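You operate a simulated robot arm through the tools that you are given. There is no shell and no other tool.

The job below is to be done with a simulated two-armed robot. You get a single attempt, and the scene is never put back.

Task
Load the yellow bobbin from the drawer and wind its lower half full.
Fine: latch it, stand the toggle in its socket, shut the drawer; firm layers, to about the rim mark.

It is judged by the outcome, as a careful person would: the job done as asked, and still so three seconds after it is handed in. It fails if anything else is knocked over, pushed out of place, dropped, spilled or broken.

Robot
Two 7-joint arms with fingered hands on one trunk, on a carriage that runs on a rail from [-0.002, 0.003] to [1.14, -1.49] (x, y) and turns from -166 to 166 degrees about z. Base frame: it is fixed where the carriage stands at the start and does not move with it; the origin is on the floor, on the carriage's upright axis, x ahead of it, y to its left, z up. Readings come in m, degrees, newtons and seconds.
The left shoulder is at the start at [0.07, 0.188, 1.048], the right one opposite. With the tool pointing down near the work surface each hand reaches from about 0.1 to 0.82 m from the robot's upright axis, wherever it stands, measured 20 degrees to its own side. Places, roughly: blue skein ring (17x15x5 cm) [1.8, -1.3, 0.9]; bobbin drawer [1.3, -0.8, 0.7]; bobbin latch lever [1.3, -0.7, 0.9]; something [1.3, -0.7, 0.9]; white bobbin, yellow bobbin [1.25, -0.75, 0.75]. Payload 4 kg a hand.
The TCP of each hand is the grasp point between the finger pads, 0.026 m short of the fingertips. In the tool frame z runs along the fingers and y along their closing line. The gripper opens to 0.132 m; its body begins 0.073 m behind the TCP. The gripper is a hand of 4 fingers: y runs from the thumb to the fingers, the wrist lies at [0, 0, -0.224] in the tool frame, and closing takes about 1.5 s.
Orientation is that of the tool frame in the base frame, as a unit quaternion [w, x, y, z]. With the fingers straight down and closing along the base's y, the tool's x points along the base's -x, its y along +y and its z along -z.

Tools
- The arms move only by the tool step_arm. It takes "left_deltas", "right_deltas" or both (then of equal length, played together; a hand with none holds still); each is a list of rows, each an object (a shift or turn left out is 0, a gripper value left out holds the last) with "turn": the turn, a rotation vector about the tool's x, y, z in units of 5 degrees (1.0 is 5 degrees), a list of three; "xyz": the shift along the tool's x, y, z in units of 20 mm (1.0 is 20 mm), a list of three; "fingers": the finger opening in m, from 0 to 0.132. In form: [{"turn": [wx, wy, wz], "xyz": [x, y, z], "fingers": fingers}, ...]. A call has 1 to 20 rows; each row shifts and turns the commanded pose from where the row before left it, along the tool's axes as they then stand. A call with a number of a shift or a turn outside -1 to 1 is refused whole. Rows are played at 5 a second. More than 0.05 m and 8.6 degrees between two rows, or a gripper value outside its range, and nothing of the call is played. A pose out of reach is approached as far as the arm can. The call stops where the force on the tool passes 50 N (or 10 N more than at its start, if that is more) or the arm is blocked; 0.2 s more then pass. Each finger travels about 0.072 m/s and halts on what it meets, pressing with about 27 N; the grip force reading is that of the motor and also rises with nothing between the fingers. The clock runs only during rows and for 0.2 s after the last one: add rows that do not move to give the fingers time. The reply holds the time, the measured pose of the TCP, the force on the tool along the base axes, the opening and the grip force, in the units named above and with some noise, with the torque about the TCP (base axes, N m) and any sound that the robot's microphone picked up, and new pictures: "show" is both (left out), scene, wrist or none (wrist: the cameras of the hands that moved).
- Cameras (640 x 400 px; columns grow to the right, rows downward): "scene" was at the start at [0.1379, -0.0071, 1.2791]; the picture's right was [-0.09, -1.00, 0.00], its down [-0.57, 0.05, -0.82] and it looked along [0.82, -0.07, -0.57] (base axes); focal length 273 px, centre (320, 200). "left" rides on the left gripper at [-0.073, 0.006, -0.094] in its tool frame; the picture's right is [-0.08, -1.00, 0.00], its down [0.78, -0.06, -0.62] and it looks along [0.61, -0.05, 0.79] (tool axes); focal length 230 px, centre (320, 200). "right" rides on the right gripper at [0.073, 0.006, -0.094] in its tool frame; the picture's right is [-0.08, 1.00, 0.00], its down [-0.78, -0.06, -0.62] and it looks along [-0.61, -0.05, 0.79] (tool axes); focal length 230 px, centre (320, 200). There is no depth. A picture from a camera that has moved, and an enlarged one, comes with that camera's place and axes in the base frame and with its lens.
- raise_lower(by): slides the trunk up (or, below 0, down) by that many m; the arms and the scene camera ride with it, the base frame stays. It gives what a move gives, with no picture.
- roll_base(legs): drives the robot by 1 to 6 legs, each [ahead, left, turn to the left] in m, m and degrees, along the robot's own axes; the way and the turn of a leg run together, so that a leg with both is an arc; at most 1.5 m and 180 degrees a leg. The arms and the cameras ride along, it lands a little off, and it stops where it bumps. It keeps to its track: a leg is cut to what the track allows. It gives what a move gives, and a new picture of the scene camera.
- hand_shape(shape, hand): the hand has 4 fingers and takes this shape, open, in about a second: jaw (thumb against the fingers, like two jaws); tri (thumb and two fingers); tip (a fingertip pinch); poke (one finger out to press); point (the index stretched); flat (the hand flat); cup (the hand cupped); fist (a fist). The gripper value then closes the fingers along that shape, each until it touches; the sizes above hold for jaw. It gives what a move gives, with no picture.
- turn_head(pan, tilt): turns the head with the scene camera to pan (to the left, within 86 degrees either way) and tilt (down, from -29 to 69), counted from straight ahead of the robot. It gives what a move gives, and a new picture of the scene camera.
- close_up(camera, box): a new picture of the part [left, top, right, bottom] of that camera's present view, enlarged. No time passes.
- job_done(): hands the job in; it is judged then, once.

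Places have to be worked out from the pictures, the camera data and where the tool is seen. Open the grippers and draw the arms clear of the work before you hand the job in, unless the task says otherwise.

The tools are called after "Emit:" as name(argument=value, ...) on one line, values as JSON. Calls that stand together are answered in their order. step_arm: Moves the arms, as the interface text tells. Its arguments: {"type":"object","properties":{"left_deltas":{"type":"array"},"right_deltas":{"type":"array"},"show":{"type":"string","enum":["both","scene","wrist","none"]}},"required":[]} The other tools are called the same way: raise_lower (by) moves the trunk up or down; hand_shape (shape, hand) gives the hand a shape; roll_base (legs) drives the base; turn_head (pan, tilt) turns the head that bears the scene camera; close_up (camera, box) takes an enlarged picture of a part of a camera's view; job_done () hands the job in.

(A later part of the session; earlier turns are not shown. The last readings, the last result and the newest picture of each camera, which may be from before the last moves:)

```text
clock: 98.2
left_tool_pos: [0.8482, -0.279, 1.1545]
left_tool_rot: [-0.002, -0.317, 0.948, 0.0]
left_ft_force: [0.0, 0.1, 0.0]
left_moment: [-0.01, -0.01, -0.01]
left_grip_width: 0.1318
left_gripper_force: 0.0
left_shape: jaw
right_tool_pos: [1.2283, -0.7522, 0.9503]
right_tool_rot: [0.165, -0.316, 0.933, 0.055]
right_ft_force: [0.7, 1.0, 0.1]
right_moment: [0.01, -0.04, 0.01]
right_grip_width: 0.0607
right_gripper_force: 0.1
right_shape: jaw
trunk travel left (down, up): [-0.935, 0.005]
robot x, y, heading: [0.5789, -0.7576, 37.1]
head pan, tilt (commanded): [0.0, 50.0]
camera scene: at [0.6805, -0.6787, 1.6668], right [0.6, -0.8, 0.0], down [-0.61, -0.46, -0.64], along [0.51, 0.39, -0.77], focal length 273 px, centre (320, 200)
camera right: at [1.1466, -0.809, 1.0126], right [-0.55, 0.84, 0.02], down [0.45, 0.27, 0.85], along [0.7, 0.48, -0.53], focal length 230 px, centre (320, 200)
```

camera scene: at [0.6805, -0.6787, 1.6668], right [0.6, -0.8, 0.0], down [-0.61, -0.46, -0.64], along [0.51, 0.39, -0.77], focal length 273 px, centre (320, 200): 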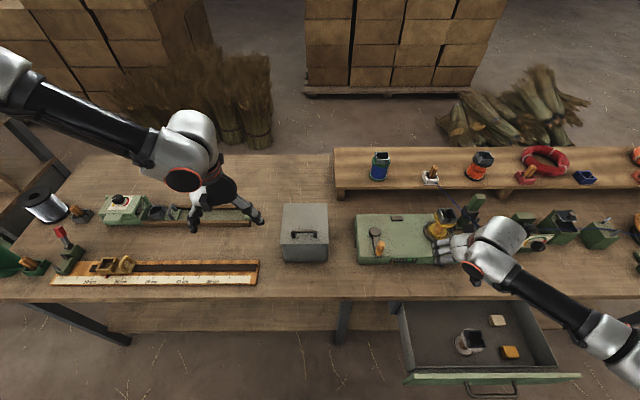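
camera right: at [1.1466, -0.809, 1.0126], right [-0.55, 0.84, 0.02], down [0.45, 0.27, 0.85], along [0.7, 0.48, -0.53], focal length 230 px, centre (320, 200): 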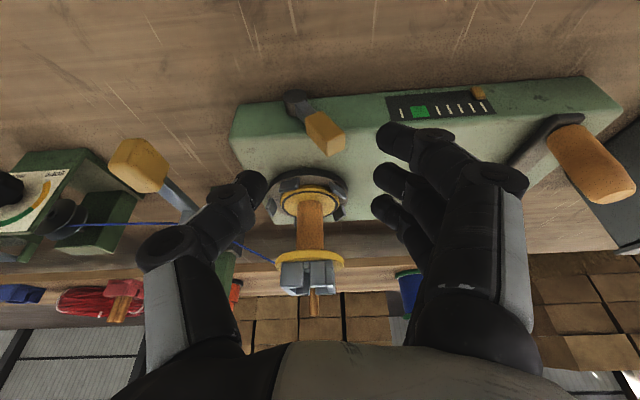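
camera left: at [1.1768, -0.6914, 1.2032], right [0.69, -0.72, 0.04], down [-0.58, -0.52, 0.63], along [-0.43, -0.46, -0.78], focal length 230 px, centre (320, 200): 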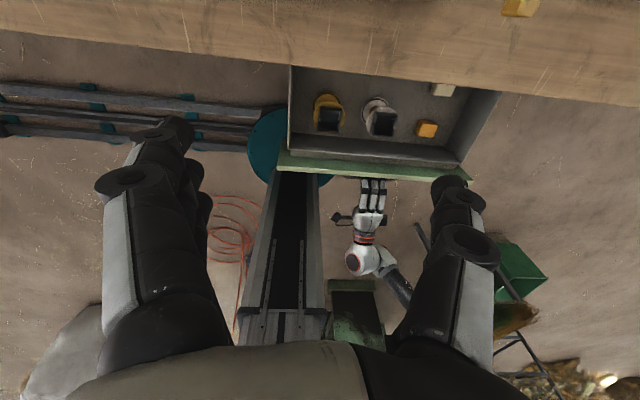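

The block centre comes out at about (n 0.553, s 1.340, z 0.867). I lower with the fingers on its left and the thumb on its right, staying in front of the winder body.

Emit:
step_arm(right_deltas=[{"xyz": [0.37, 0, 1]}, {"xyz": [0.37, 0, 1]}, {"xyz": [0.37, 0, 1]}], show="wrist")

Emit:
close_up(camera="right", box=[220, 70, 460, 230])

```text
clock: 99.0
left_tool_pos: [0.8479, -0.2786, 1.154]
left_tool_rot: [-0.001, -0.318, 0.948, 0.0]
left_ft_force: [0.0, 0.0, -0.3]
left_moment: [-0.05, 0.0, 0.01]
left_grip_width: 0.1319
left_gripper_force: 0.0
left_shape: jaw
right_tool_pos: [1.2279, -0.7532, 0.8876]
right_tool_rot: [0.165, -0.315, 0.933, 0.055]
right_ft_force: [0.4, 0.4, 0.4]
right_moment: [0.01, 0.01, -0.01]
right_grip_width: 0.0607
right_gripper_force: 0.0
right_shape: jaw
trunk travel left (down, up): [-0.935, 0.005]
robot x, y, heading: [0.5833, -0.755, 37.2]
head pan, tilt (commanded): [0.0, 50.0]
camera right: at [1.1446, -0.8101, 0.9492], right [-0.55, 0.84, 0.03], down [0.45, 0.27, 0.85], along [0.7, 0.48, -0.53], focal length 230 px, centre (320, 200)
```

right: 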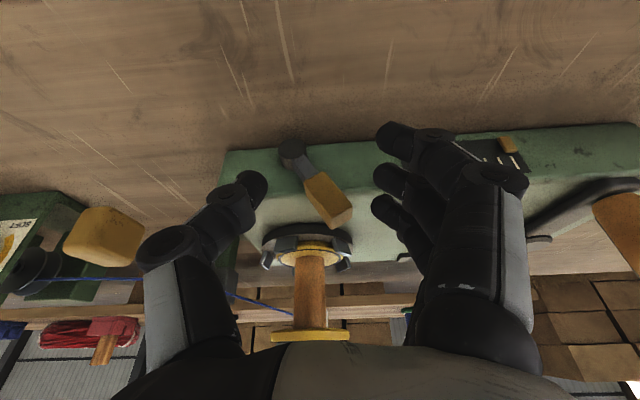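

```text
2.50 times, centred on (340, 150) of right
camera zoom: at [1.1446, -0.8101, 0.9492], right [-0.55, 0.84, 0.03], down [0.45, 0.27, 0.85], along [0.7, 0.48, -0.53], focal length 575 px, centre (270, 325)
```

zoom: 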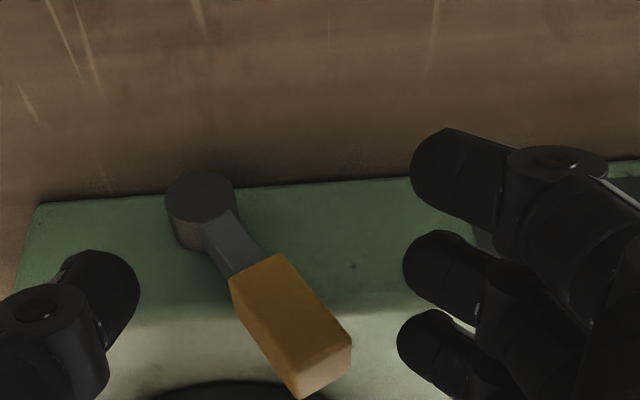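

The block is between the thumb and fingers. I push it gently to the right with the fingers, 1 cm at a time, watching the force.

Emit:
step_arm(right_deltas=[{"xyz": [0, -0.4, 0]}, {"xyz": [0, -0.4, 0]}], show="wrist")

```text
clock: 99.6
left_tool_pos: [0.8477, -0.2787, 1.155]
left_tool_rot: [0.0, -0.318, 0.948, 0.0]
left_ft_force: [0.1, -0.5, 0.0]
left_moment: [-0.01, 0.02, 0.0]
left_grip_width: 0.1318
left_gripper_force: 0.0
left_shape: jaw
right_tool_pos: [1.2372, -0.7657, 0.8884]
right_tool_rot: [0.165, -0.316, 0.933, 0.056]
right_ft_force: [-1.9, 0.4, 0.5]
right_moment: [0.07, -0.02, 0.07]
right_grip_width: 0.0618
right_gripper_force: 0.0
right_shape: jaw
trunk travel left (down, up): [-0.935, 0.005]
robot x, y, heading: [0.5775, -0.7614, 37.3]
head pan, tilt (commanded): [0.0, 50.0]
camera right: at [1.1544, -0.8228, 0.9496], right [-0.55, 0.84, 0.03], down [0.45, 0.27, 0.85], along [0.7, 0.48, -0.53], focal length 230 px, centre (320, 200)
```

right: 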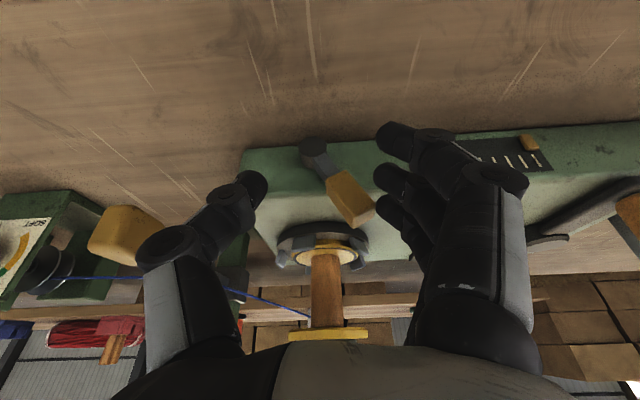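

The finger is just touching the block now. I continue 1.6 cm to the right.

Emit:
step_arm(right_deltas=[{"xyz": [0, -0.4, 0]}, {"xyz": [0, -0.4, 0]}], show="wrist")

```text
clock: 100.2
left_tool_pos: [0.8481, -0.2791, 1.1533]
left_tool_rot: [-0.001, -0.318, 0.948, -0.001]
left_ft_force: [0.8, 0.4, -0.8]
left_moment: [0.0, 0.03, -0.01]
left_grip_width: 0.132
left_gripper_force: 0.0
left_shape: jaw
right_tool_pos: [1.2474, -0.7799, 0.8861]
right_tool_rot: [0.165, -0.316, 0.933, 0.055]
right_ft_force: [-1.4, 2.0, -0.2]
right_moment: [0.04, 0.01, 0.02]
right_grip_width: 0.0616
right_gripper_force: 0.1
right_shape: jaw
trunk travel left (down, up): [-0.935, 0.005]
robot x, y, heading: [0.5808, -0.7556, 37.3]
head pan, tilt (commanded): [0.0, 50.0]
camera right: at [1.1648, -0.836, 0.9491], right [-0.55, 0.84, 0.03], down [0.45, 0.27, 0.85], along [0.7, 0.48, -0.53], focal length 230 px, centre (320, 200)
```

right: 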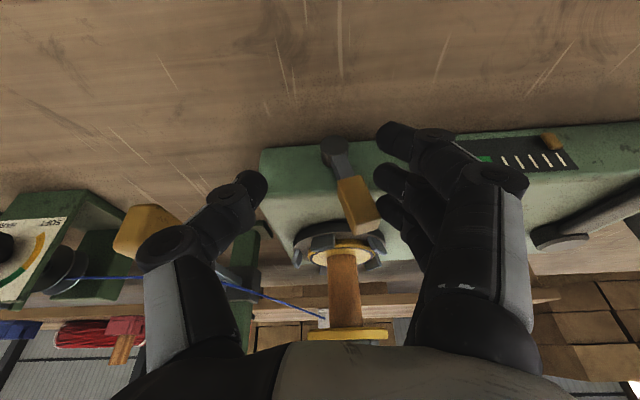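

The latch lever swings to the right easily (about 2 N). To keep the thumb away from the guide handle I narrow the fingers to 0.042 and carry on pushing.

Emit:
step_arm(right_deltas=[{"fingers": 0.042}, {"xyz": [0, -0.4, 0]}, {"xyz": [0, -0.4, 0]}], show="wrist")

```text
clock: 101.0
left_tool_pos: [0.8481, -0.2798, 1.1546]
left_tool_rot: [-0.001, -0.318, 0.948, 0.0]
left_ft_force: [0.0, 0.3, 1.2]
left_moment: [-0.03, 0.0, 0.0]
left_grip_width: 0.1317
left_gripper_force: 0.0
left_shape: jaw
right_tool_pos: [1.2576, -0.7918, 0.8874]
right_tool_rot: [0.165, -0.316, 0.933, 0.054]
right_ft_force: [0.4, -0.4, 0.6]
right_moment: [0.04, -0.02, 0.01]
right_grip_width: 0.0424
right_gripper_force: 0.0
right_shape: jaw
trunk travel left (down, up): [-0.935, 0.005]
robot x, y, heading: [0.5783, -0.758, 37.1]
head pan, tilt (commanded): [0.0, 50.0]
camera right: at [1.1746, -0.8485, 0.9495], right [-0.55, 0.84, 0.03], down [0.45, 0.27, 0.85], along [0.7, 0.48, -0.53], focal length 230 px, centre (320, 200)
```

right: 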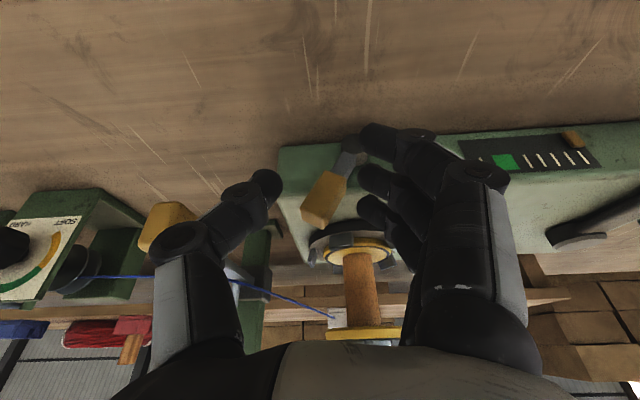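

The lever snapped over by itself to the right past the fingers. I enlarge to see the lever and whether the jaws have closed on the flange.

Emit:
close_up(camera="right", box=[260, 120, 420, 300])

Emit:
close_up(camera="scene", box=[400, 190, 480, 270])

```text
2.22 times, centred on (340, 210) of right
camera zoom: at [1.1746, -0.8485, 0.9495], right [-0.55, 0.84, 0.03], down [0.45, 0.27, 0.85], along [0.7, 0.48, -0.53], focal length 511 px, centre (276, 178)
```

zoom: 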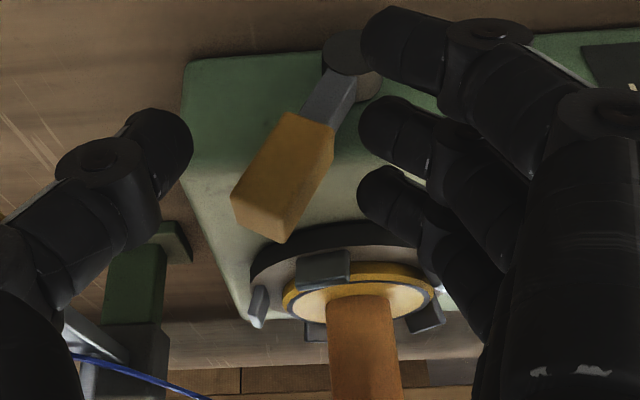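

```text
5.00 times, centred on (440, 230) of scene
camera zoom: at [0.6802, -0.6796, 1.6668], right [0.6, -0.8, 0.0], down [-0.61, -0.46, -0.64], along [0.51, 0.39, -0.77], focal length 1365 px, centre (-280, 50)
```

zoom: 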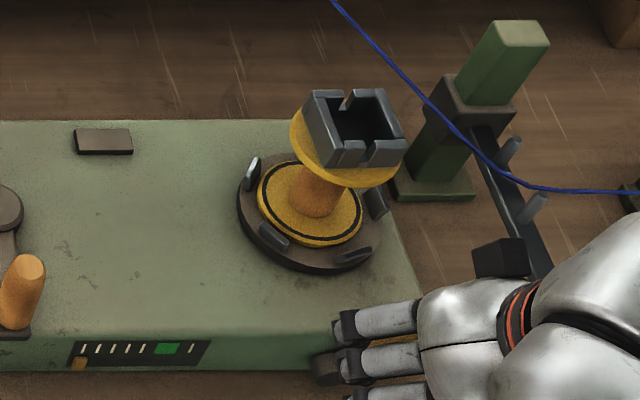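

The lever now leans right but may be resting on my thumb, and the jaws look unchanged. I move the hand a further 1.6 cm right to see whether the lever follows or has reached its stop.

Emit:
step_arm(right_deltas=[{"xyz": [0, -0.4, 0]}, {"xyz": [0, -0.4, 0]}], show="wrist")

Emit:
close_up(camera="right", box=[240, 100, 440, 250])

```text
clock: 101.6
left_tool_pos: [0.849, -0.2789, 1.1543]
left_tool_rot: [-0.001, -0.318, 0.948, 0.0]
left_ft_force: [0.5, 0.2, -0.2]
left_moment: [0.0, -0.01, -0.01]
left_grip_width: 0.1318
left_gripper_force: 0.1
left_shape: jaw
right_tool_pos: [1.2672, -0.8044, 0.8881]
right_tool_rot: [0.164, -0.315, 0.933, 0.056]
right_ft_force: [-0.2, 0.1, -0.6]
right_moment: [0.0, -0.02, 0.02]
right_grip_width: 0.0424
right_gripper_force: 0.0
right_shape: jaw
trunk travel left (down, up): [-0.935, 0.005]
robot x, y, heading: [0.5773, -0.7573, 37.2]
head pan, tilt (commanded): [0.0, 50.0]
camera right: at [1.1845, -0.8613, 0.9499], right [-0.55, 0.84, 0.03], down [0.45, 0.27, 0.85], along [0.7, 0.48, -0.53], focal length 230 px, centre (320, 200)
```

right: 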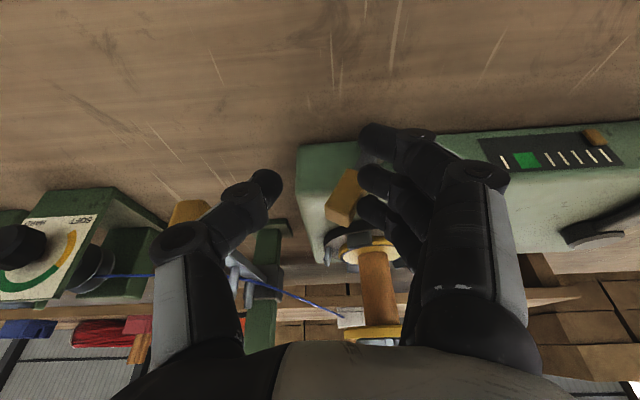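

```text
2.67 times, centred on (340, 175) of right
camera zoom: at [1.1845, -0.8613, 0.9499], right [-0.55, 0.84, 0.03], down [0.45, 0.27, 0.85], along [0.7, 0.48, -0.53], focal length 614 px, centre (267, 267)
```

zoom: 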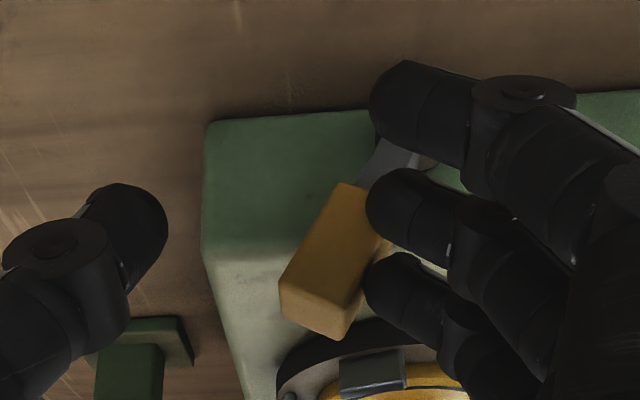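

The lever did not follow the thumb, so it rests at its own position. I nudge it 8 mm further to feel whether that is a hard stop.

Emit:
step_arm(right_deltas=[{"xyz": [0, -0.3, 0]}, {"xyz": [0, -0.3, 0]}], show="wrist")

Emit:
close_up(camera="right", box=[240, 100, 440, 250])

```text
clock: 102.2
left_tool_pos: [0.8473, -0.279, 1.1545]
left_tool_rot: [0.0, -0.318, 0.948, 0.001]
left_ft_force: [-0.1, -0.1, -0.2]
left_moment: [0.02, 0.02, 0.02]
left_grip_width: 0.1318
left_gripper_force: 0.0
left_shape: jaw
right_tool_pos: [1.2738, -0.8131, 0.8886]
right_tool_rot: [0.165, -0.315, 0.933, 0.055]
right_ft_force: [-3.2, 4.4, 1.4]
right_moment: [0.15, 0.03, 0.14]
right_grip_width: 0.0447
right_gripper_force: 0.1
right_shape: jaw
trunk travel left (down, up): [-0.935, 0.005]
robot x, y, heading: [0.5791, -0.7527, 37.0]
head pan, tilt (commanded): [0.0, 50.0]
camera right: at [1.1906, -0.8696, 0.9504], right [-0.55, 0.84, 0.03], down [0.45, 0.27, 0.85], along [0.7, 0.48, -0.53], focal length 230 px, centre (320, 200)
```

right: 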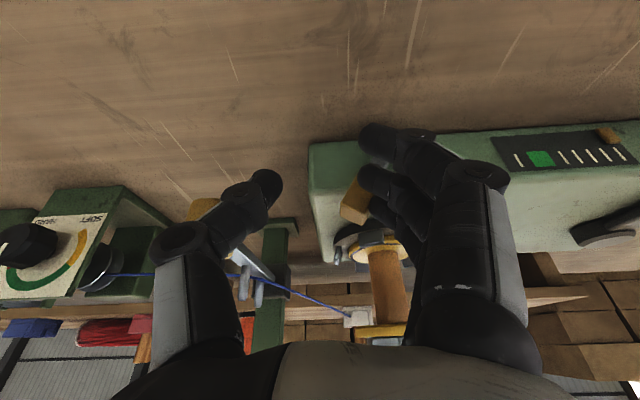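

```text
2.67 times, centred on (340, 175) of right
camera zoom: at [1.1906, -0.8696, 0.9504], right [-0.55, 0.84, 0.03], down [0.45, 0.27, 0.85], along [0.7, 0.48, -0.53], focal length 614 px, centre (267, 267)
```

zoom: 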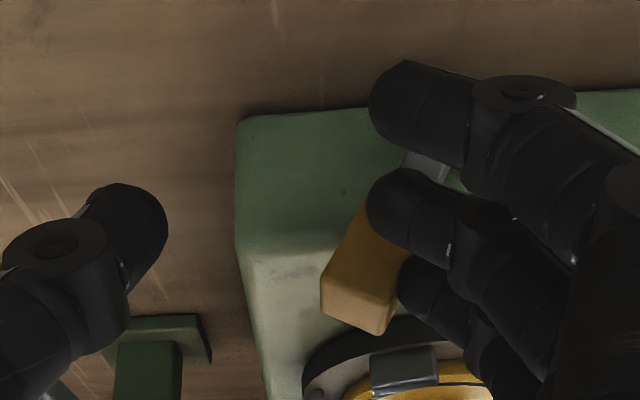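

The lever is at a hard stop on the right (5 N with no movement), having snapped over centre, so it should be latched. To make sure, I'll grip the bobbin's socket and tug up lightly; first I rise clear and straighten the hand.

Emit:
step_arm(right_deltas=[{"xyz": [0, 0.2, 0]}, {"xyz": [-0.34, 0, -0.94]}, {"xyz": [-0.34, 0, -0.94]}, {"xyz": [-0.34, 0, -0.94]}, {"xyz": [-0.34, 0, -0.94]}, {"xyz": [-0.34, 0, -0.94], "fingers": 0.095}, {"xyz": [-0.34, 0, -0.94]}, {"xyz": [-0.34, 0, -0.94]}, {"xyz": [-0.34, 0, -0.94]}, {"turn": [0, 1, 0]}, {"turn": [0, 1, 0]}, {"turn": [0, 1, 0]}, {"turn": [0, 0.9, 0]}], show="both")

```text
clock: 105.0
left_tool_pos: [0.849, -0.2782, 1.1542]
left_tool_rot: [-0.001, -0.318, 0.948, -0.001]
left_ft_force: [-0.1, 0.5, 0.6]
left_moment: [-0.02, -0.01, -0.02]
left_grip_width: 0.1319
left_gripper_force: 0.0
left_shape: jaw
right_tool_pos: [1.2727, -0.8091, 1.0476]
right_tool_rot: [0.003, -0.321, 0.947, 0.0]
right_ft_force: [0.1, 0.0, 0.4]
right_moment: [0.02, -0.03, -0.02]
right_grip_width: 0.0949
right_gripper_force: 0.0
right_shape: jaw
trunk travel left (down, up): [-0.935, 0.005]
robot x, y, heading: [0.5788, -0.7564, 37.1]
head pan, tilt (commanded): [0.0, 50.0]
camera scene: at [0.6807, -0.6784, 1.6667], right [0.6, -0.8, 0.0], down [-0.61, -0.46, -0.64], along [0.51, 0.39, -0.77], focal length 273 px, centre (320, 200)
camera right: at [1.2106, -0.8503, 1.1397], right [-0.54, 0.84, 0.0], down [0.66, 0.43, 0.62], along [0.52, 0.34, -0.78], focal length 230 px, centre (320, 200)
```

scene: 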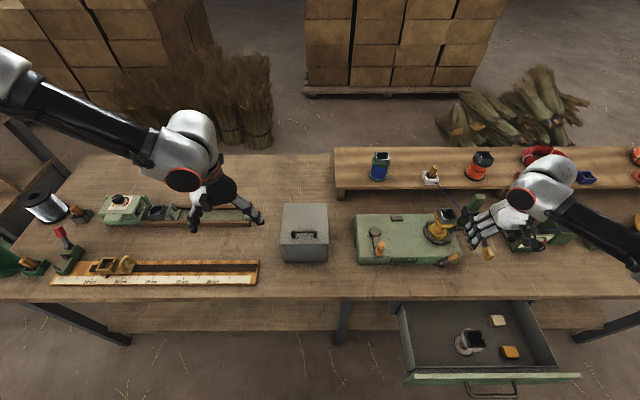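
right: 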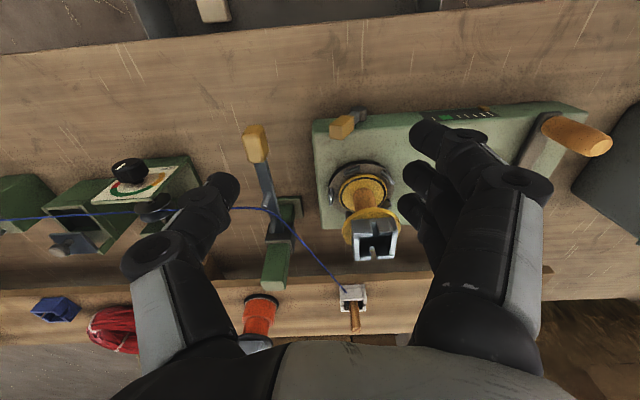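

The arm is now in a good posture with the elbow out. I enlarge the chuck in this view to compare the jaws.

Emit:
close_up(camera="right", box=[300, 90, 440, 280])

Emit:
close_up(camera="scene", box=[400, 190, 480, 270])

```text
2.11 times, centred on (370, 185) of right
camera zoom: at [1.2106, -0.8503, 1.1397], right [-0.54, 0.84, 0.0], down [0.66, 0.43, 0.62], along [0.52, 0.34, -0.78], focal length 484 px, centre (215, 232)
```

zoom: 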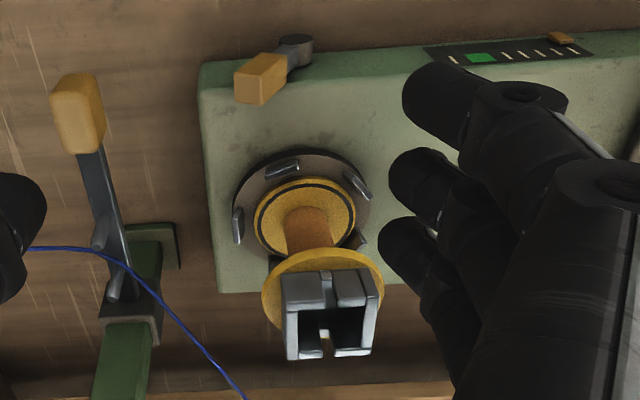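

```text
5.00 times, centred on (440, 230) of scene
camera zoom: at [0.6807, -0.6784, 1.6667], right [0.6, -0.8, 0.0], down [-0.61, -0.46, -0.64], along [0.51, 0.39, -0.77], focal length 1365 px, centre (-280, 50)
```

zoom: 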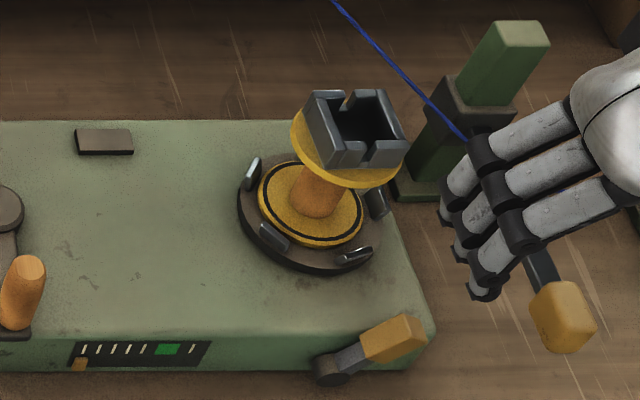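

The lever has swung well over to the right. Now the light tug test: I go over the bobbin's socket, lower, and grip it as before.

Emit:
step_arm(right_deltas=[{"xyz": [-1, 0.4, 0]}, {"xyz": [-1, 0.4, 0]}, {"xyz": [-1, 0.4, 0]}, {"xyz": [-1, 0.4, 0]}, {"xyz": [-1, 0.4, 0]}, {"xyz": [-1, 0.4, 0]}, {"xyz": [-0.15, 0.1, 0.5]}, {"xyz": [0, 0, 1]}, {"xyz": [0, 0, 1]}, {"xyz": [0, 0, 1]}, {"xyz": [0, 0, 0.6]}], show="wrist")

```text
clock: 107.4
left_tool_pos: [0.8485, -0.279, 1.1549]
left_tool_rot: [-0.001, -0.318, 0.948, 0.0]
left_ft_force: [-0.1, 0.2, -0.1]
left_moment: [-0.04, 0.0, 0.02]
left_grip_width: 0.1318
left_gripper_force: 0.0
left_shape: jaw
right_tool_pos: [1.3403, -0.696, 0.9655]
right_tool_rot: [0.005, -0.321, 0.947, 0.002]
right_ft_force: [0.4, 1.0, 0.4]
right_moment: [-0.02, -0.01, 0.01]
right_grip_width: 0.0945
right_gripper_force: 0.2
right_shape: jaw
trunk travel left (down, up): [-0.935, 0.005]
robot x, y, heading: [0.5787, -0.7559, 37.0]
head pan, tilt (commanded): [0.0, 50.0]
camera right: at [1.2778, -0.7363, 1.0581], right [-0.54, 0.84, 0.0], down [0.66, 0.42, 0.62], along [0.52, 0.34, -0.78], focal length 230 px, centre (320, 200)
```

right: 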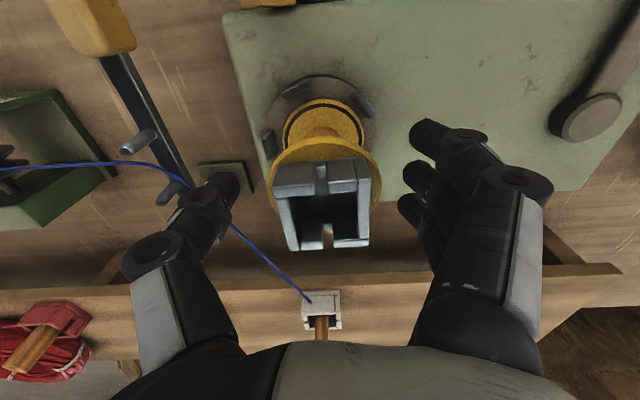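

The socket is well between the fingers. I close, then pull up 6 mm and read the force.

Emit:
step_arm(right_deltas=[{"fingers": 0.0}, {"fingers": 0.0}, {"fingers": 0.0}, {"fingers": 0.0}, {"xyz": [0, 0, -0.15]}, {"xyz": [0, 0, -0.15]}], show="wrist")

```text
clock: 108.8
left_tool_pos: [0.8484, -0.2791, 1.1552]
left_tool_rot: [0.0, -0.318, 0.948, 0.0]
left_ft_force: [0.3, 0.3, -0.4]
left_moment: [-0.01, -0.01, 0.01]
left_grip_width: 0.1318
left_gripper_force: 0.1
left_shape: jaw
right_tool_pos: [1.3386, -0.695, 0.9725]
right_tool_rot: [0.006, -0.321, 0.947, 0.001]
right_ft_force: [-5.2, -3.3, -0.2]
right_moment: [0.21, 0.37, 0.02]
right_grip_width: 0.0438
right_gripper_force: 27.1
right_shape: jaw
trunk travel left (down, up): [-0.935, 0.005]
robot x, y, heading: [0.5763, -0.7575, 36.9]
head pan, tilt (commanded): [0.0, 50.0]
camera right: at [1.2772, -0.7361, 1.0645], right [-0.54, 0.84, 0.0], down [0.66, 0.43, 0.62], along [0.52, 0.34, -0.78], focal length 230 px, centre (320, 200)
```

right: 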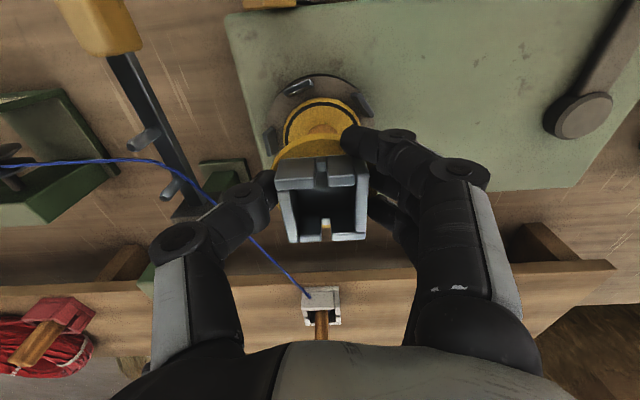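

The grip shows a sideways reaction of about 6 N, which a loose bobbin couldn't give. I enlarge to see whether the flange has stayed down on the disc.

Emit:
close_up(camera="right", box=[240, 60, 400, 180])

```text
3.33 times, centred on (320, 120) of right
camera zoom: at [1.2772, -0.7361, 1.0645], right [-0.54, 0.84, 0.0], down [0.66, 0.43, 0.62], along [0.52, 0.34, -0.78], focal length 767 px, centre (320, 467)
```

zoom: 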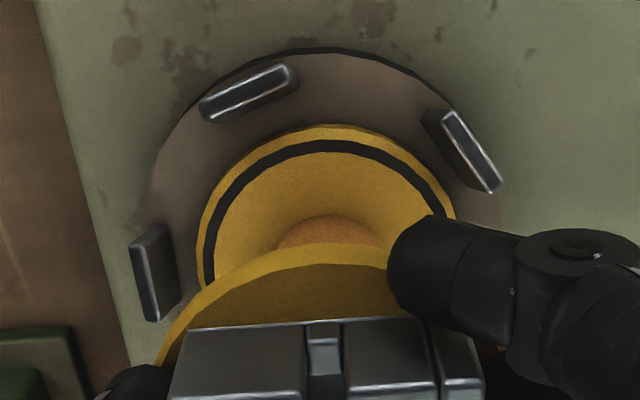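

The flange is still down on the disc although the hand rose 7 mm. One more 6 mm pull to see if the force builds up or the fingers just slide.

Emit:
step_arm(right_deltas=[{"xyz": [0, 0, -0.15]}, {"xyz": [0, 0, -0.15]}], show="wrist")

Emit:
close_up(camera="right", box=[240, 60, 400, 260])

```text
clock: 109.4
left_tool_pos: [0.8497, -0.2798, 1.1544]
left_tool_rot: [-0.001, -0.318, 0.948, 0.001]
left_ft_force: [-0.1, -0.4, -0.8]
left_moment: [0.0, 0.0, 0.0]
left_grip_width: 0.1319
left_gripper_force: 0.1
left_shape: jaw
right_tool_pos: [1.3406, -0.6976, 0.9769]
right_tool_rot: [0.004, -0.32, 0.947, 0.0]
right_ft_force: [-2.1, -3.8, -14.2]
right_moment: [-0.09, 0.11, -0.01]
right_grip_width: 0.039
right_gripper_force: 27.1
right_shape: jaw
trunk travel left (down, up): [-0.935, 0.005]
robot x, y, heading: [0.5792, -0.7569, 37.0]
head pan, tilt (commanded): [0.0, 50.0]
camera right: at [1.2791, -0.7376, 1.0691], right [-0.54, 0.84, 0.0], down [0.66, 0.42, 0.62], along [0.52, 0.34, -0.78], focal length 230 px, centre (320, 200)
```

right: 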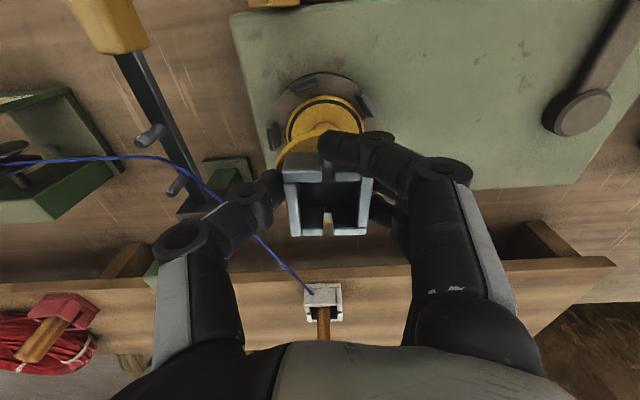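

```text
2.00 times, centred on (320, 160) of right
camera zoom: at [1.2791, -0.7376, 1.0691], right [-0.54, 0.84, 0.0], down [0.66, 0.42, 0.62], along [0.52, 0.34, -0.78], focal length 460 px, centre (320, 280)
```

zoom: 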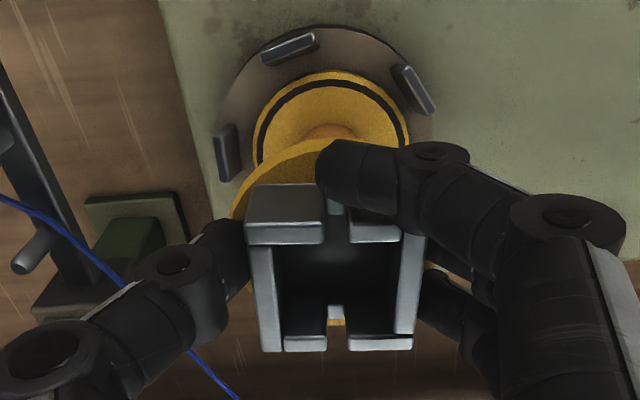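

The pull reached 14 N with the bobbin staying put, so it is latched. I let go and rise.

Emit:
step_arm(right_deltas=[{"xyz": [0, 0, 0.2]}, {"fingers": 0.08}, {"fingers": 0.1}, {"fingers": 0.1}, {"fingers": 0.1}, {"xyz": [0, 0, -1]}, {"xyz": [0, 0, -1]}, {"xyz": [0, 0, -1]}, {"xyz": [0, 0, -1]}, {"xyz": [0, 0, -1]}], show="both")

```text
clock: 111.6
left_tool_pos: [0.8474, -0.279, 1.1542]
left_tool_rot: [0.0, -0.318, 0.948, 0.0]
left_ft_force: [0.3, 0.1, -0.2]
left_moment: [0.01, -0.03, 0.0]
left_grip_width: 0.1316
left_gripper_force: 0.1
left_shape: jaw
right_tool_pos: [1.3382, -0.6954, 1.0751]
right_tool_rot: [0.004, -0.32, 0.947, 0.001]
right_ft_force: [0.5, -0.2, -0.1]
right_moment: [-0.01, -0.01, -0.01]
right_grip_width: 0.0995
right_gripper_force: 0.1
right_shape: jaw
trunk travel left (down, up): [-0.935, 0.005]
robot x, y, heading: [0.5772, -0.7537, 37.1]
head pan, tilt (commanded): [0.0, 50.0]
camera scene: at [0.6795, -0.6796, 1.6669], right [0.6, -0.8, 0.0], down [-0.61, -0.46, -0.64], along [0.51, 0.39, -0.77], focal length 273 px, centre (320, 200)
camera right: at [1.2764, -0.7366, 1.1671], right [-0.54, 0.84, 0.0], down [0.66, 0.42, 0.62], along [0.52, 0.34, -0.78], focal length 230 px, centre (320, 200)
```

scene: 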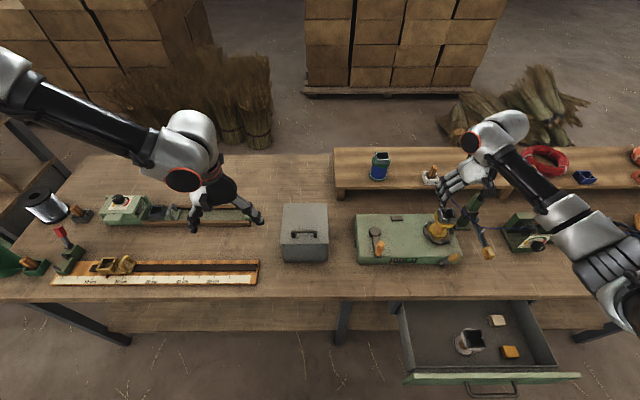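
right: 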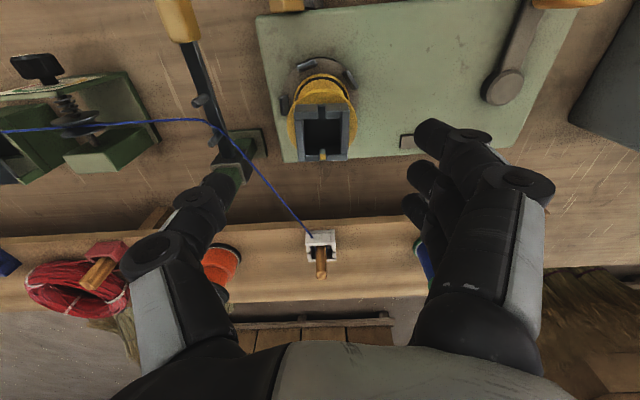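

Now the toggle in the white socket on the shelf. I enlarge it in both views to fix its place.

Emit:
close_up(camera="scene", box=[410, 150, 460, 200])

Emit:
close_up(camera="right", box=[280, 215, 370, 295])

```text
8.00 times, centred on (435, 175) of scene
camera zoom: at [0.6795, -0.6796, 1.6669], right [0.6, -0.8, 0.0], down [-0.61, -0.46, -0.64], along [0.51, 0.39, -0.77], focal length 2184 px, centre (-600, 400)
```

zoom: 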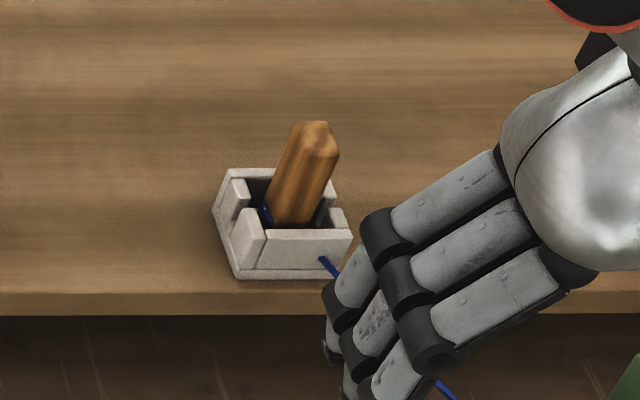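

```text
5.00 times, centred on (325, 255) of right
camera zoom: at [1.2764, -0.7366, 1.1671], right [-0.54, 0.84, 0.0], down [0.66, 0.42, 0.62], along [0.52, 0.34, -0.78], focal length 1150 px, centre (295, -75)
```

zoom: 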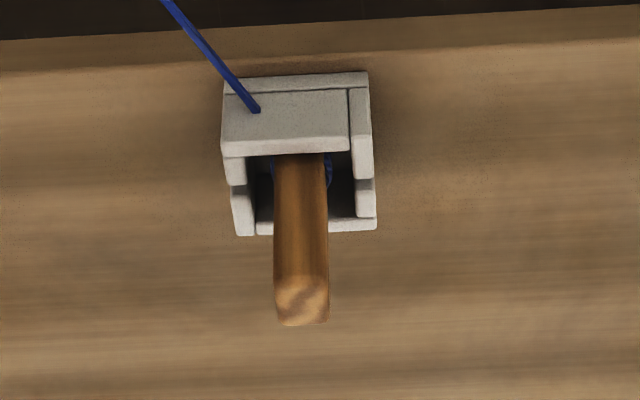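

From three views the peg's top is at n 0.880, s 1.381, z 0.9645, standing in a socket whose rim is at about z 0.92. It is too far for a vertical hand, so I'll approach pitched; first I raise both hands, then shift the base right and lower the trunk for better forward reach.

Emit:
step_arm(left_deltas=[{"xyz": [0, 0, -1]}, {"xyz": [0, 0, -1]}, {"xyz": [0, 0, -1]}, {"xyz": [0, 0, -1]}, {"xyz": [0, 0, -1]}, {"xyz": [0, 0, -1]}, {"xyz": [0, 0, 0]}, {"xyz": [0, 0, 0]}], right_deltas=[{"xyz": [0, 0, -1]}, {"xyz": [0, 0, -1]}, {"xyz": [0, 0, -1]}, {"xyz": [0, 0, -1]}, {"xyz": [0, 0, -1]}, {"xyz": [0, 0, -1]}, {"xyz": [0, 0, -1]}, {"xyz": [0, 0, -1]}], show="none")

Emit:
roll_base(legs=[[0, -0.24, 0]])

```text
clock: 113.4
left_tool_pos: [0.8479, -0.2814, 1.2761]
left_tool_rot: [-0.001, -0.317, 0.948, -0.001]
left_ft_force: [0.7, -0.6, 0.8]
left_moment: [-0.03, -0.03, -0.04]
left_grip_width: 0.1319
left_gripper_force: 0.1
left_shape: jaw
right_tool_pos: [1.336, -0.6983, 1.2357]
right_tool_rot: [0.005, -0.321, 0.947, 0.001]
right_ft_force: [-0.5, 0.2, 0.7]
right_moment: [-0.04, 0.0, 0.04]
right_grip_width: 0.0999
right_gripper_force: 0.1
right_shape: jaw
trunk travel left (down, up): [-0.935, 0.005]
robot x, y, heading: [0.5786, -0.7526, 37.0]
head pan, tilt (commanded): [0.0, 50.0]
```

```text
clock: 115.2
left_tool_pos: [0.987, -0.4634, 1.2751]
left_tool_rot: [0.001, -0.32, 0.947, -0.001]
left_ft_force: [0.3, 0.8, 0.0]
left_moment: [0.0, -0.04, 0.01]
left_grip_width: 0.1321
left_gripper_force: 0.1
left_shape: jaw
right_tool_pos: [1.4766, -0.8787, 1.2357]
right_tool_rot: [0.004, -0.322, 0.947, 0.0]
right_ft_force: [-0.4, 0.5, 0.2]
right_moment: [-0.03, -0.03, 0.01]
right_grip_width: 0.0998
right_gripper_force: 0.1
right_shape: jaw
trunk travel left (down, up): [-0.935, 0.005]
robot x, y, heading: [0.7243, -0.9453, 37.4]
head pan, tilt (commanded): [0.0, 50.0]
camera scene: at [0.8201, -0.8625, 1.6668], right [0.61, -0.79, 0.0], down [-0.61, -0.47, -0.64], along [0.51, 0.39, -0.77], focal length 273 px, centre (320, 200)
```

scene: 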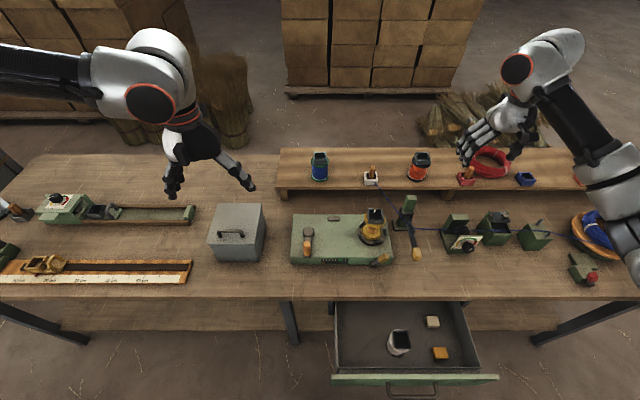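

The robot is at s 1.19 with both hands high and clear. I lower the trunk by 0.17 m; the right fingertips will end at about z 1.04, above everything beneath them.

Emit:
raise_lower(by=-0.17)

```text
clock: 117.1
left_tool_pos: [0.9887, -0.4657, 1.1048]
left_tool_rot: [-0.001, -0.321, 0.947, -0.001]
left_ft_force: [0.3, -0.9, -0.3]
left_moment: [0.02, 0.01, 0.0]
left_grip_width: 0.1319
left_gripper_force: 0.1
left_shape: jaw
right_tool_pos: [1.4799, -0.8813, 1.0647]
right_tool_rot: [0.005, -0.322, 0.947, 0.001]
right_ft_force: [-0.6, 0.2, -0.5]
right_moment: [0.01, -0.03, -0.02]
right_grip_width: 0.0996
right_gripper_force: 0.1
right_shape: jaw
trunk travel left (down, up): [-0.765, 0.175]
robot x, y, heading: [0.7237, -0.9417, 37.4]
head pan, tilt (commanded): [0.0, 50.0]
```

Now I bring the right hand left to the peg's line while pitching the fingers 30° forward, staying above z 1.03.

Emit:
step_arm(right_deltas=[{"turn": [0, -1, 0], "xyz": [0, 1, 0], "fingers": 0.06}, {"turn": [0, -1, 0], "xyz": [0, 1, 0]}, {"turn": [0, -1, 0], "xyz": [0, 1, 0]}, {"turn": [0, -1, 0], "xyz": [0, 1, 0]}, {"turn": [0, -1, 0], "xyz": [0, 1, 0]}, {"turn": [0, -1, 0], "xyz": [0, 1, 0]}, {"xyz": [0, 1, 0]}, {"xyz": [0, 1, 0]}, {"xyz": [0, 1, 0]}, {"xyz": [0, 1, 0]}, {"xyz": [0, 0.9, 0]}], show="both")

```text
clock: 119.5
left_tool_pos: [0.9895, -0.4665, 1.1056]
left_tool_rot: [-0.001, -0.321, 0.947, 0.0]
left_ft_force: [0.1, -0.3, 1.4]
left_moment: [0.01, -0.04, 0.0]
left_grip_width: 0.1319
left_gripper_force: 0.1
left_shape: jaw
right_tool_pos: [1.3453, -0.7083, 1.0633]
right_tool_rot: [0.25, -0.311, 0.913, 0.084]
right_ft_force: [-0.7, -0.1, -0.1]
right_moment: [0.04, 0.05, 0.0]
right_grip_width: 0.061
right_gripper_force: 0.1
right_shape: jaw
trunk travel left (down, up): [-0.765, 0.175]
robot x, y, heading: [0.7197, -0.9448, 37.6]
head pan, tilt (commanded): [0.0, 50.0]
camera scene: at [0.8227, -0.8655, 1.4968], right [0.61, -0.79, 0.0], down [-0.61, -0.47, -0.64], along [0.51, 0.39, -0.77], focal length 273 px, centre (320, 200)
camera right: at [1.2554, -0.7716, 1.1068], right [-0.56, 0.83, 0.04], down [0.32, 0.17, 0.93], along [0.77, 0.53, -0.37], focal length 230 px, centre (320, 200)
```

scene: 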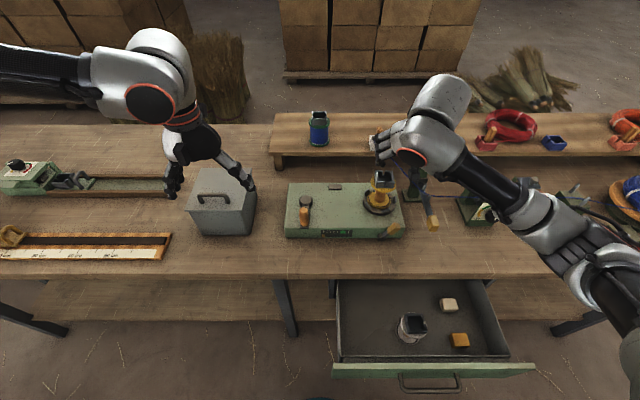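
right: 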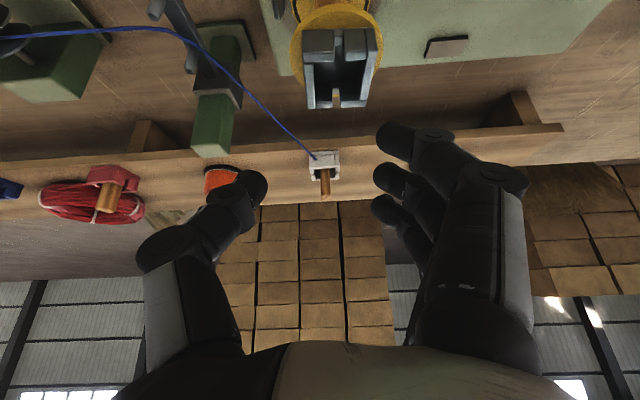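

The peg is straight ahead in the wrist view, aligned to a couple of millimetres sideways. I advance to a pre-grasp point about 9 cm short of the peg along the finger line.

Emit:
step_arm(right_deltas=[{"xyz": [-0.955, 0, 0.72]}, {"xyz": [-0.955, 0, 0.72]}, {"xyz": [-0.955, 0, 0.72]}, {"xyz": [-0.955, 0, 0.72]}, {"xyz": [-0.955, -0.05, 0.74]}, {"xyz": [-0.955, -0.05, 0.74]}, {"xyz": [-0.955, 0, 0.74]}, {"xyz": [-0.955, 0, 0.74]}], show="both")

```text
clock: 121.3
left_tool_pos: [0.9896, -0.4658, 1.1056]
left_tool_rot: [-0.002, -0.321, 0.947, 0.0]
left_ft_force: [0.1, -0.1, -0.7]
left_moment: [-0.03, -0.01, 0.0]
left_grip_width: 0.1318
left_gripper_force: 0.1
left_shape: jaw
right_tool_pos: [1.4985, -0.5937, 1.041]
right_tool_rot: [0.249, -0.312, 0.913, 0.084]
right_ft_force: [-0.3, 0.6, -0.2]
right_moment: [-0.03, 0.01, -0.01]
right_grip_width: 0.0607
right_gripper_force: 0.0
right_shape: jaw
trunk travel left (down, up): [-0.765, 0.175]
robot x, y, heading: [0.7215, -0.9471, 37.1]
head pan, tilt (commanded): [0.0, 50.0]
camera scene: at [0.8231, -0.8653, 1.4968], right [0.61, -0.79, 0.0], down [-0.61, -0.47, -0.64], along [0.51, 0.39, -0.77], focal length 273 px, centre (320, 200)
camera right: at [1.4078, -0.6569, 1.0846], right [-0.56, 0.83, 0.04], down [0.32, 0.18, 0.93], along [0.77, 0.53, -0.37], focal length 230 px, centre (320, 200)
```

scene: 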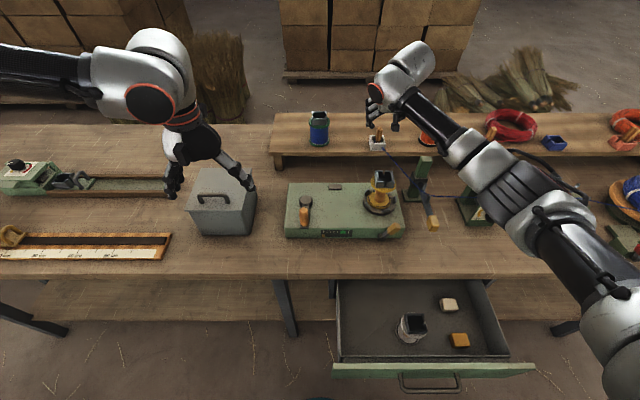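
right: 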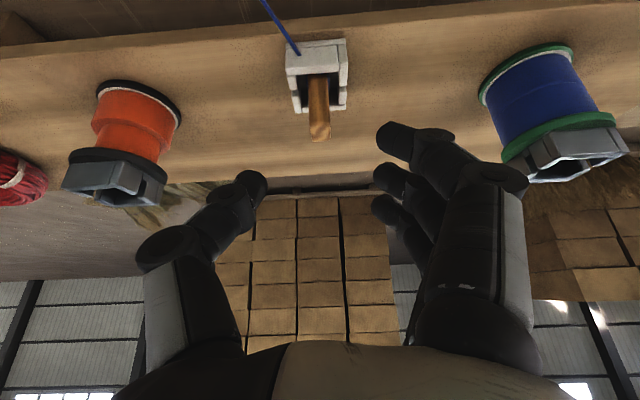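

All views agree: peg at n 0.880, s 1.3815, top z 0.962. I advance 8.2 cm along the fingers and check before closing.

Emit:
step_arm(right_deltas=[{"xyz": [0, -0.05, 0.9]}, {"xyz": [0, 0, 0.9]}, {"xyz": [0, 0, 0.9]}, {"xyz": [0, 0, 0.8]}, {"xyz": [0, 0, 0.6]}], show="wrist")

Emit:
close_up(camera="right", box=[220, 90, 420, 240])

```text
clock: 122.5
left_tool_pos: [0.9888, -0.466, 1.1052]
left_tool_rot: [0.0, -0.321, 0.947, -0.001]
left_ft_force: [0.4, -0.8, 0.0]
left_moment: [0.01, 0.01, 0.01]
left_grip_width: 0.1317
left_gripper_force: 0.2
left_shape: jaw
right_tool_pos: [1.5311, -0.5708, 0.97]
right_tool_rot: [0.249, -0.312, 0.913, 0.084]
right_ft_force: [-0.4, -0.9, 0.2]
right_moment: [0.0, -0.04, 0.02]
right_grip_width: 0.0609
right_gripper_force: 0.1
right_shape: jaw
trunk travel left (down, up): [-0.765, 0.175]
robot x, y, heading: [0.7233, -0.946, 37.3]
head pan, tilt (commanded): [0.0, 50.0]
camera right: at [1.4418, -0.6331, 1.0132], right [-0.56, 0.83, 0.04], down [0.32, 0.17, 0.93], along [0.77, 0.53, -0.37], focal length 230 px, centre (320, 200)
```

right: 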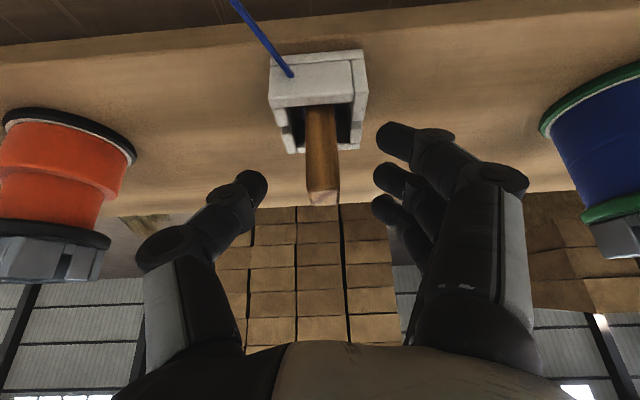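

```text
2.67 times, centred on (320, 165) of right
camera zoom: at [1.4418, -0.6331, 1.0132], right [-0.56, 0.83, 0.04], down [0.32, 0.17, 0.93], along [0.77, 0.53, -0.37], focal length 614 px, centre (320, 293)
```

zoom: 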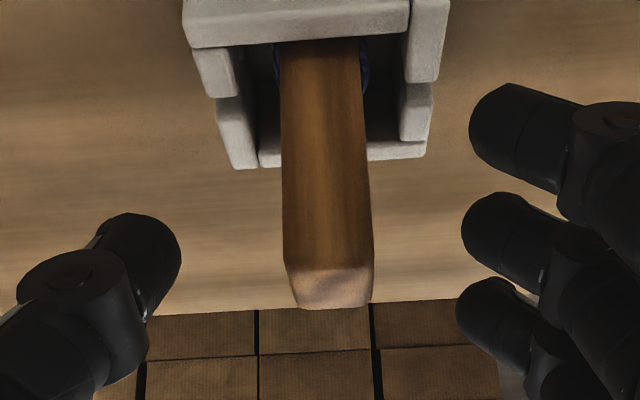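

The peg top is right at the grasp point, with its side walls 2 cm from the fingers. The rear fingertip is barely above the socket rim, so I stay at this height, move just 8 mm forward and close.

Emit:
step_arm(right_deltas=[{"xyz": [-0.34, 0.08, 0.2]}, {"fingers": 0.035}, {"fingers": 0.02}, {"fingers": 0.0}, {"fingers": 0.0}, {"fingers": 0.0}], show="wrist")

Emit:
close_up(camera="right", box=[220, 60, 420, 240])

```text
clock: 123.9
left_tool_pos: [0.9898, -0.4654, 1.1047]
left_tool_rot: [-0.001, -0.32, 0.947, 0.0]
left_ft_force: [-0.6, 0.2, 0.7]
left_moment: [0.02, 0.0, 0.03]
left_grip_width: 0.132
left_gripper_force: 0.0
left_shape: jaw
right_tool_pos: [1.5368, -0.5626, 0.97]
right_tool_rot: [0.25, -0.311, 0.913, 0.084]
right_ft_force: [-2.9, 1.6, 0.0]
right_moment: [0.11, 0.18, -0.03]
right_grip_width: 0.0
right_gripper_force: 27.2
right_shape: jaw
trunk travel left (down, up): [-0.765, 0.175]
robot x, y, heading: [0.7228, -0.9463, 37.1]
head pan, tilt (commanded): [0.0, 50.0]
camera right: at [1.4467, -0.6255, 1.0137], right [-0.56, 0.83, 0.04], down [0.32, 0.17, 0.93], along [0.77, 0.53, -0.37], focal length 230 px, centre (320, 200)
```

right: 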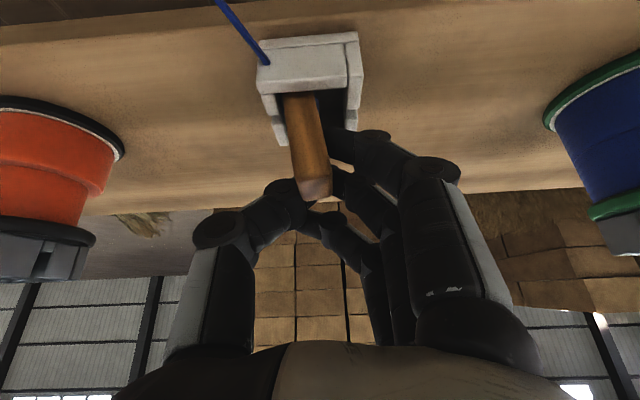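

```text
2.22 times, centred on (320, 150) of right
camera zoom: at [1.4467, -0.6255, 1.0137], right [-0.56, 0.83, 0.04], down [0.32, 0.17, 0.93], along [0.77, 0.53, -0.37], focal length 511 px, centre (320, 311)
```

zoom: 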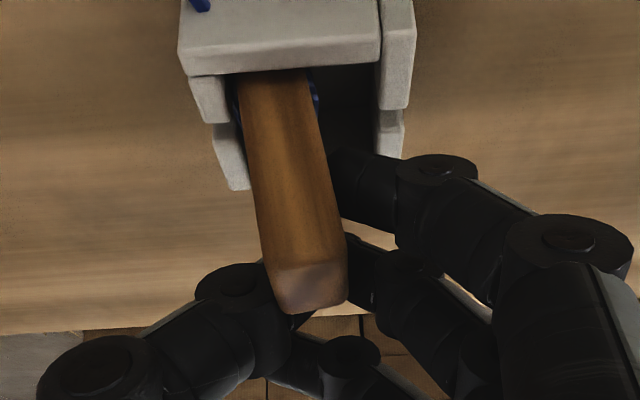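

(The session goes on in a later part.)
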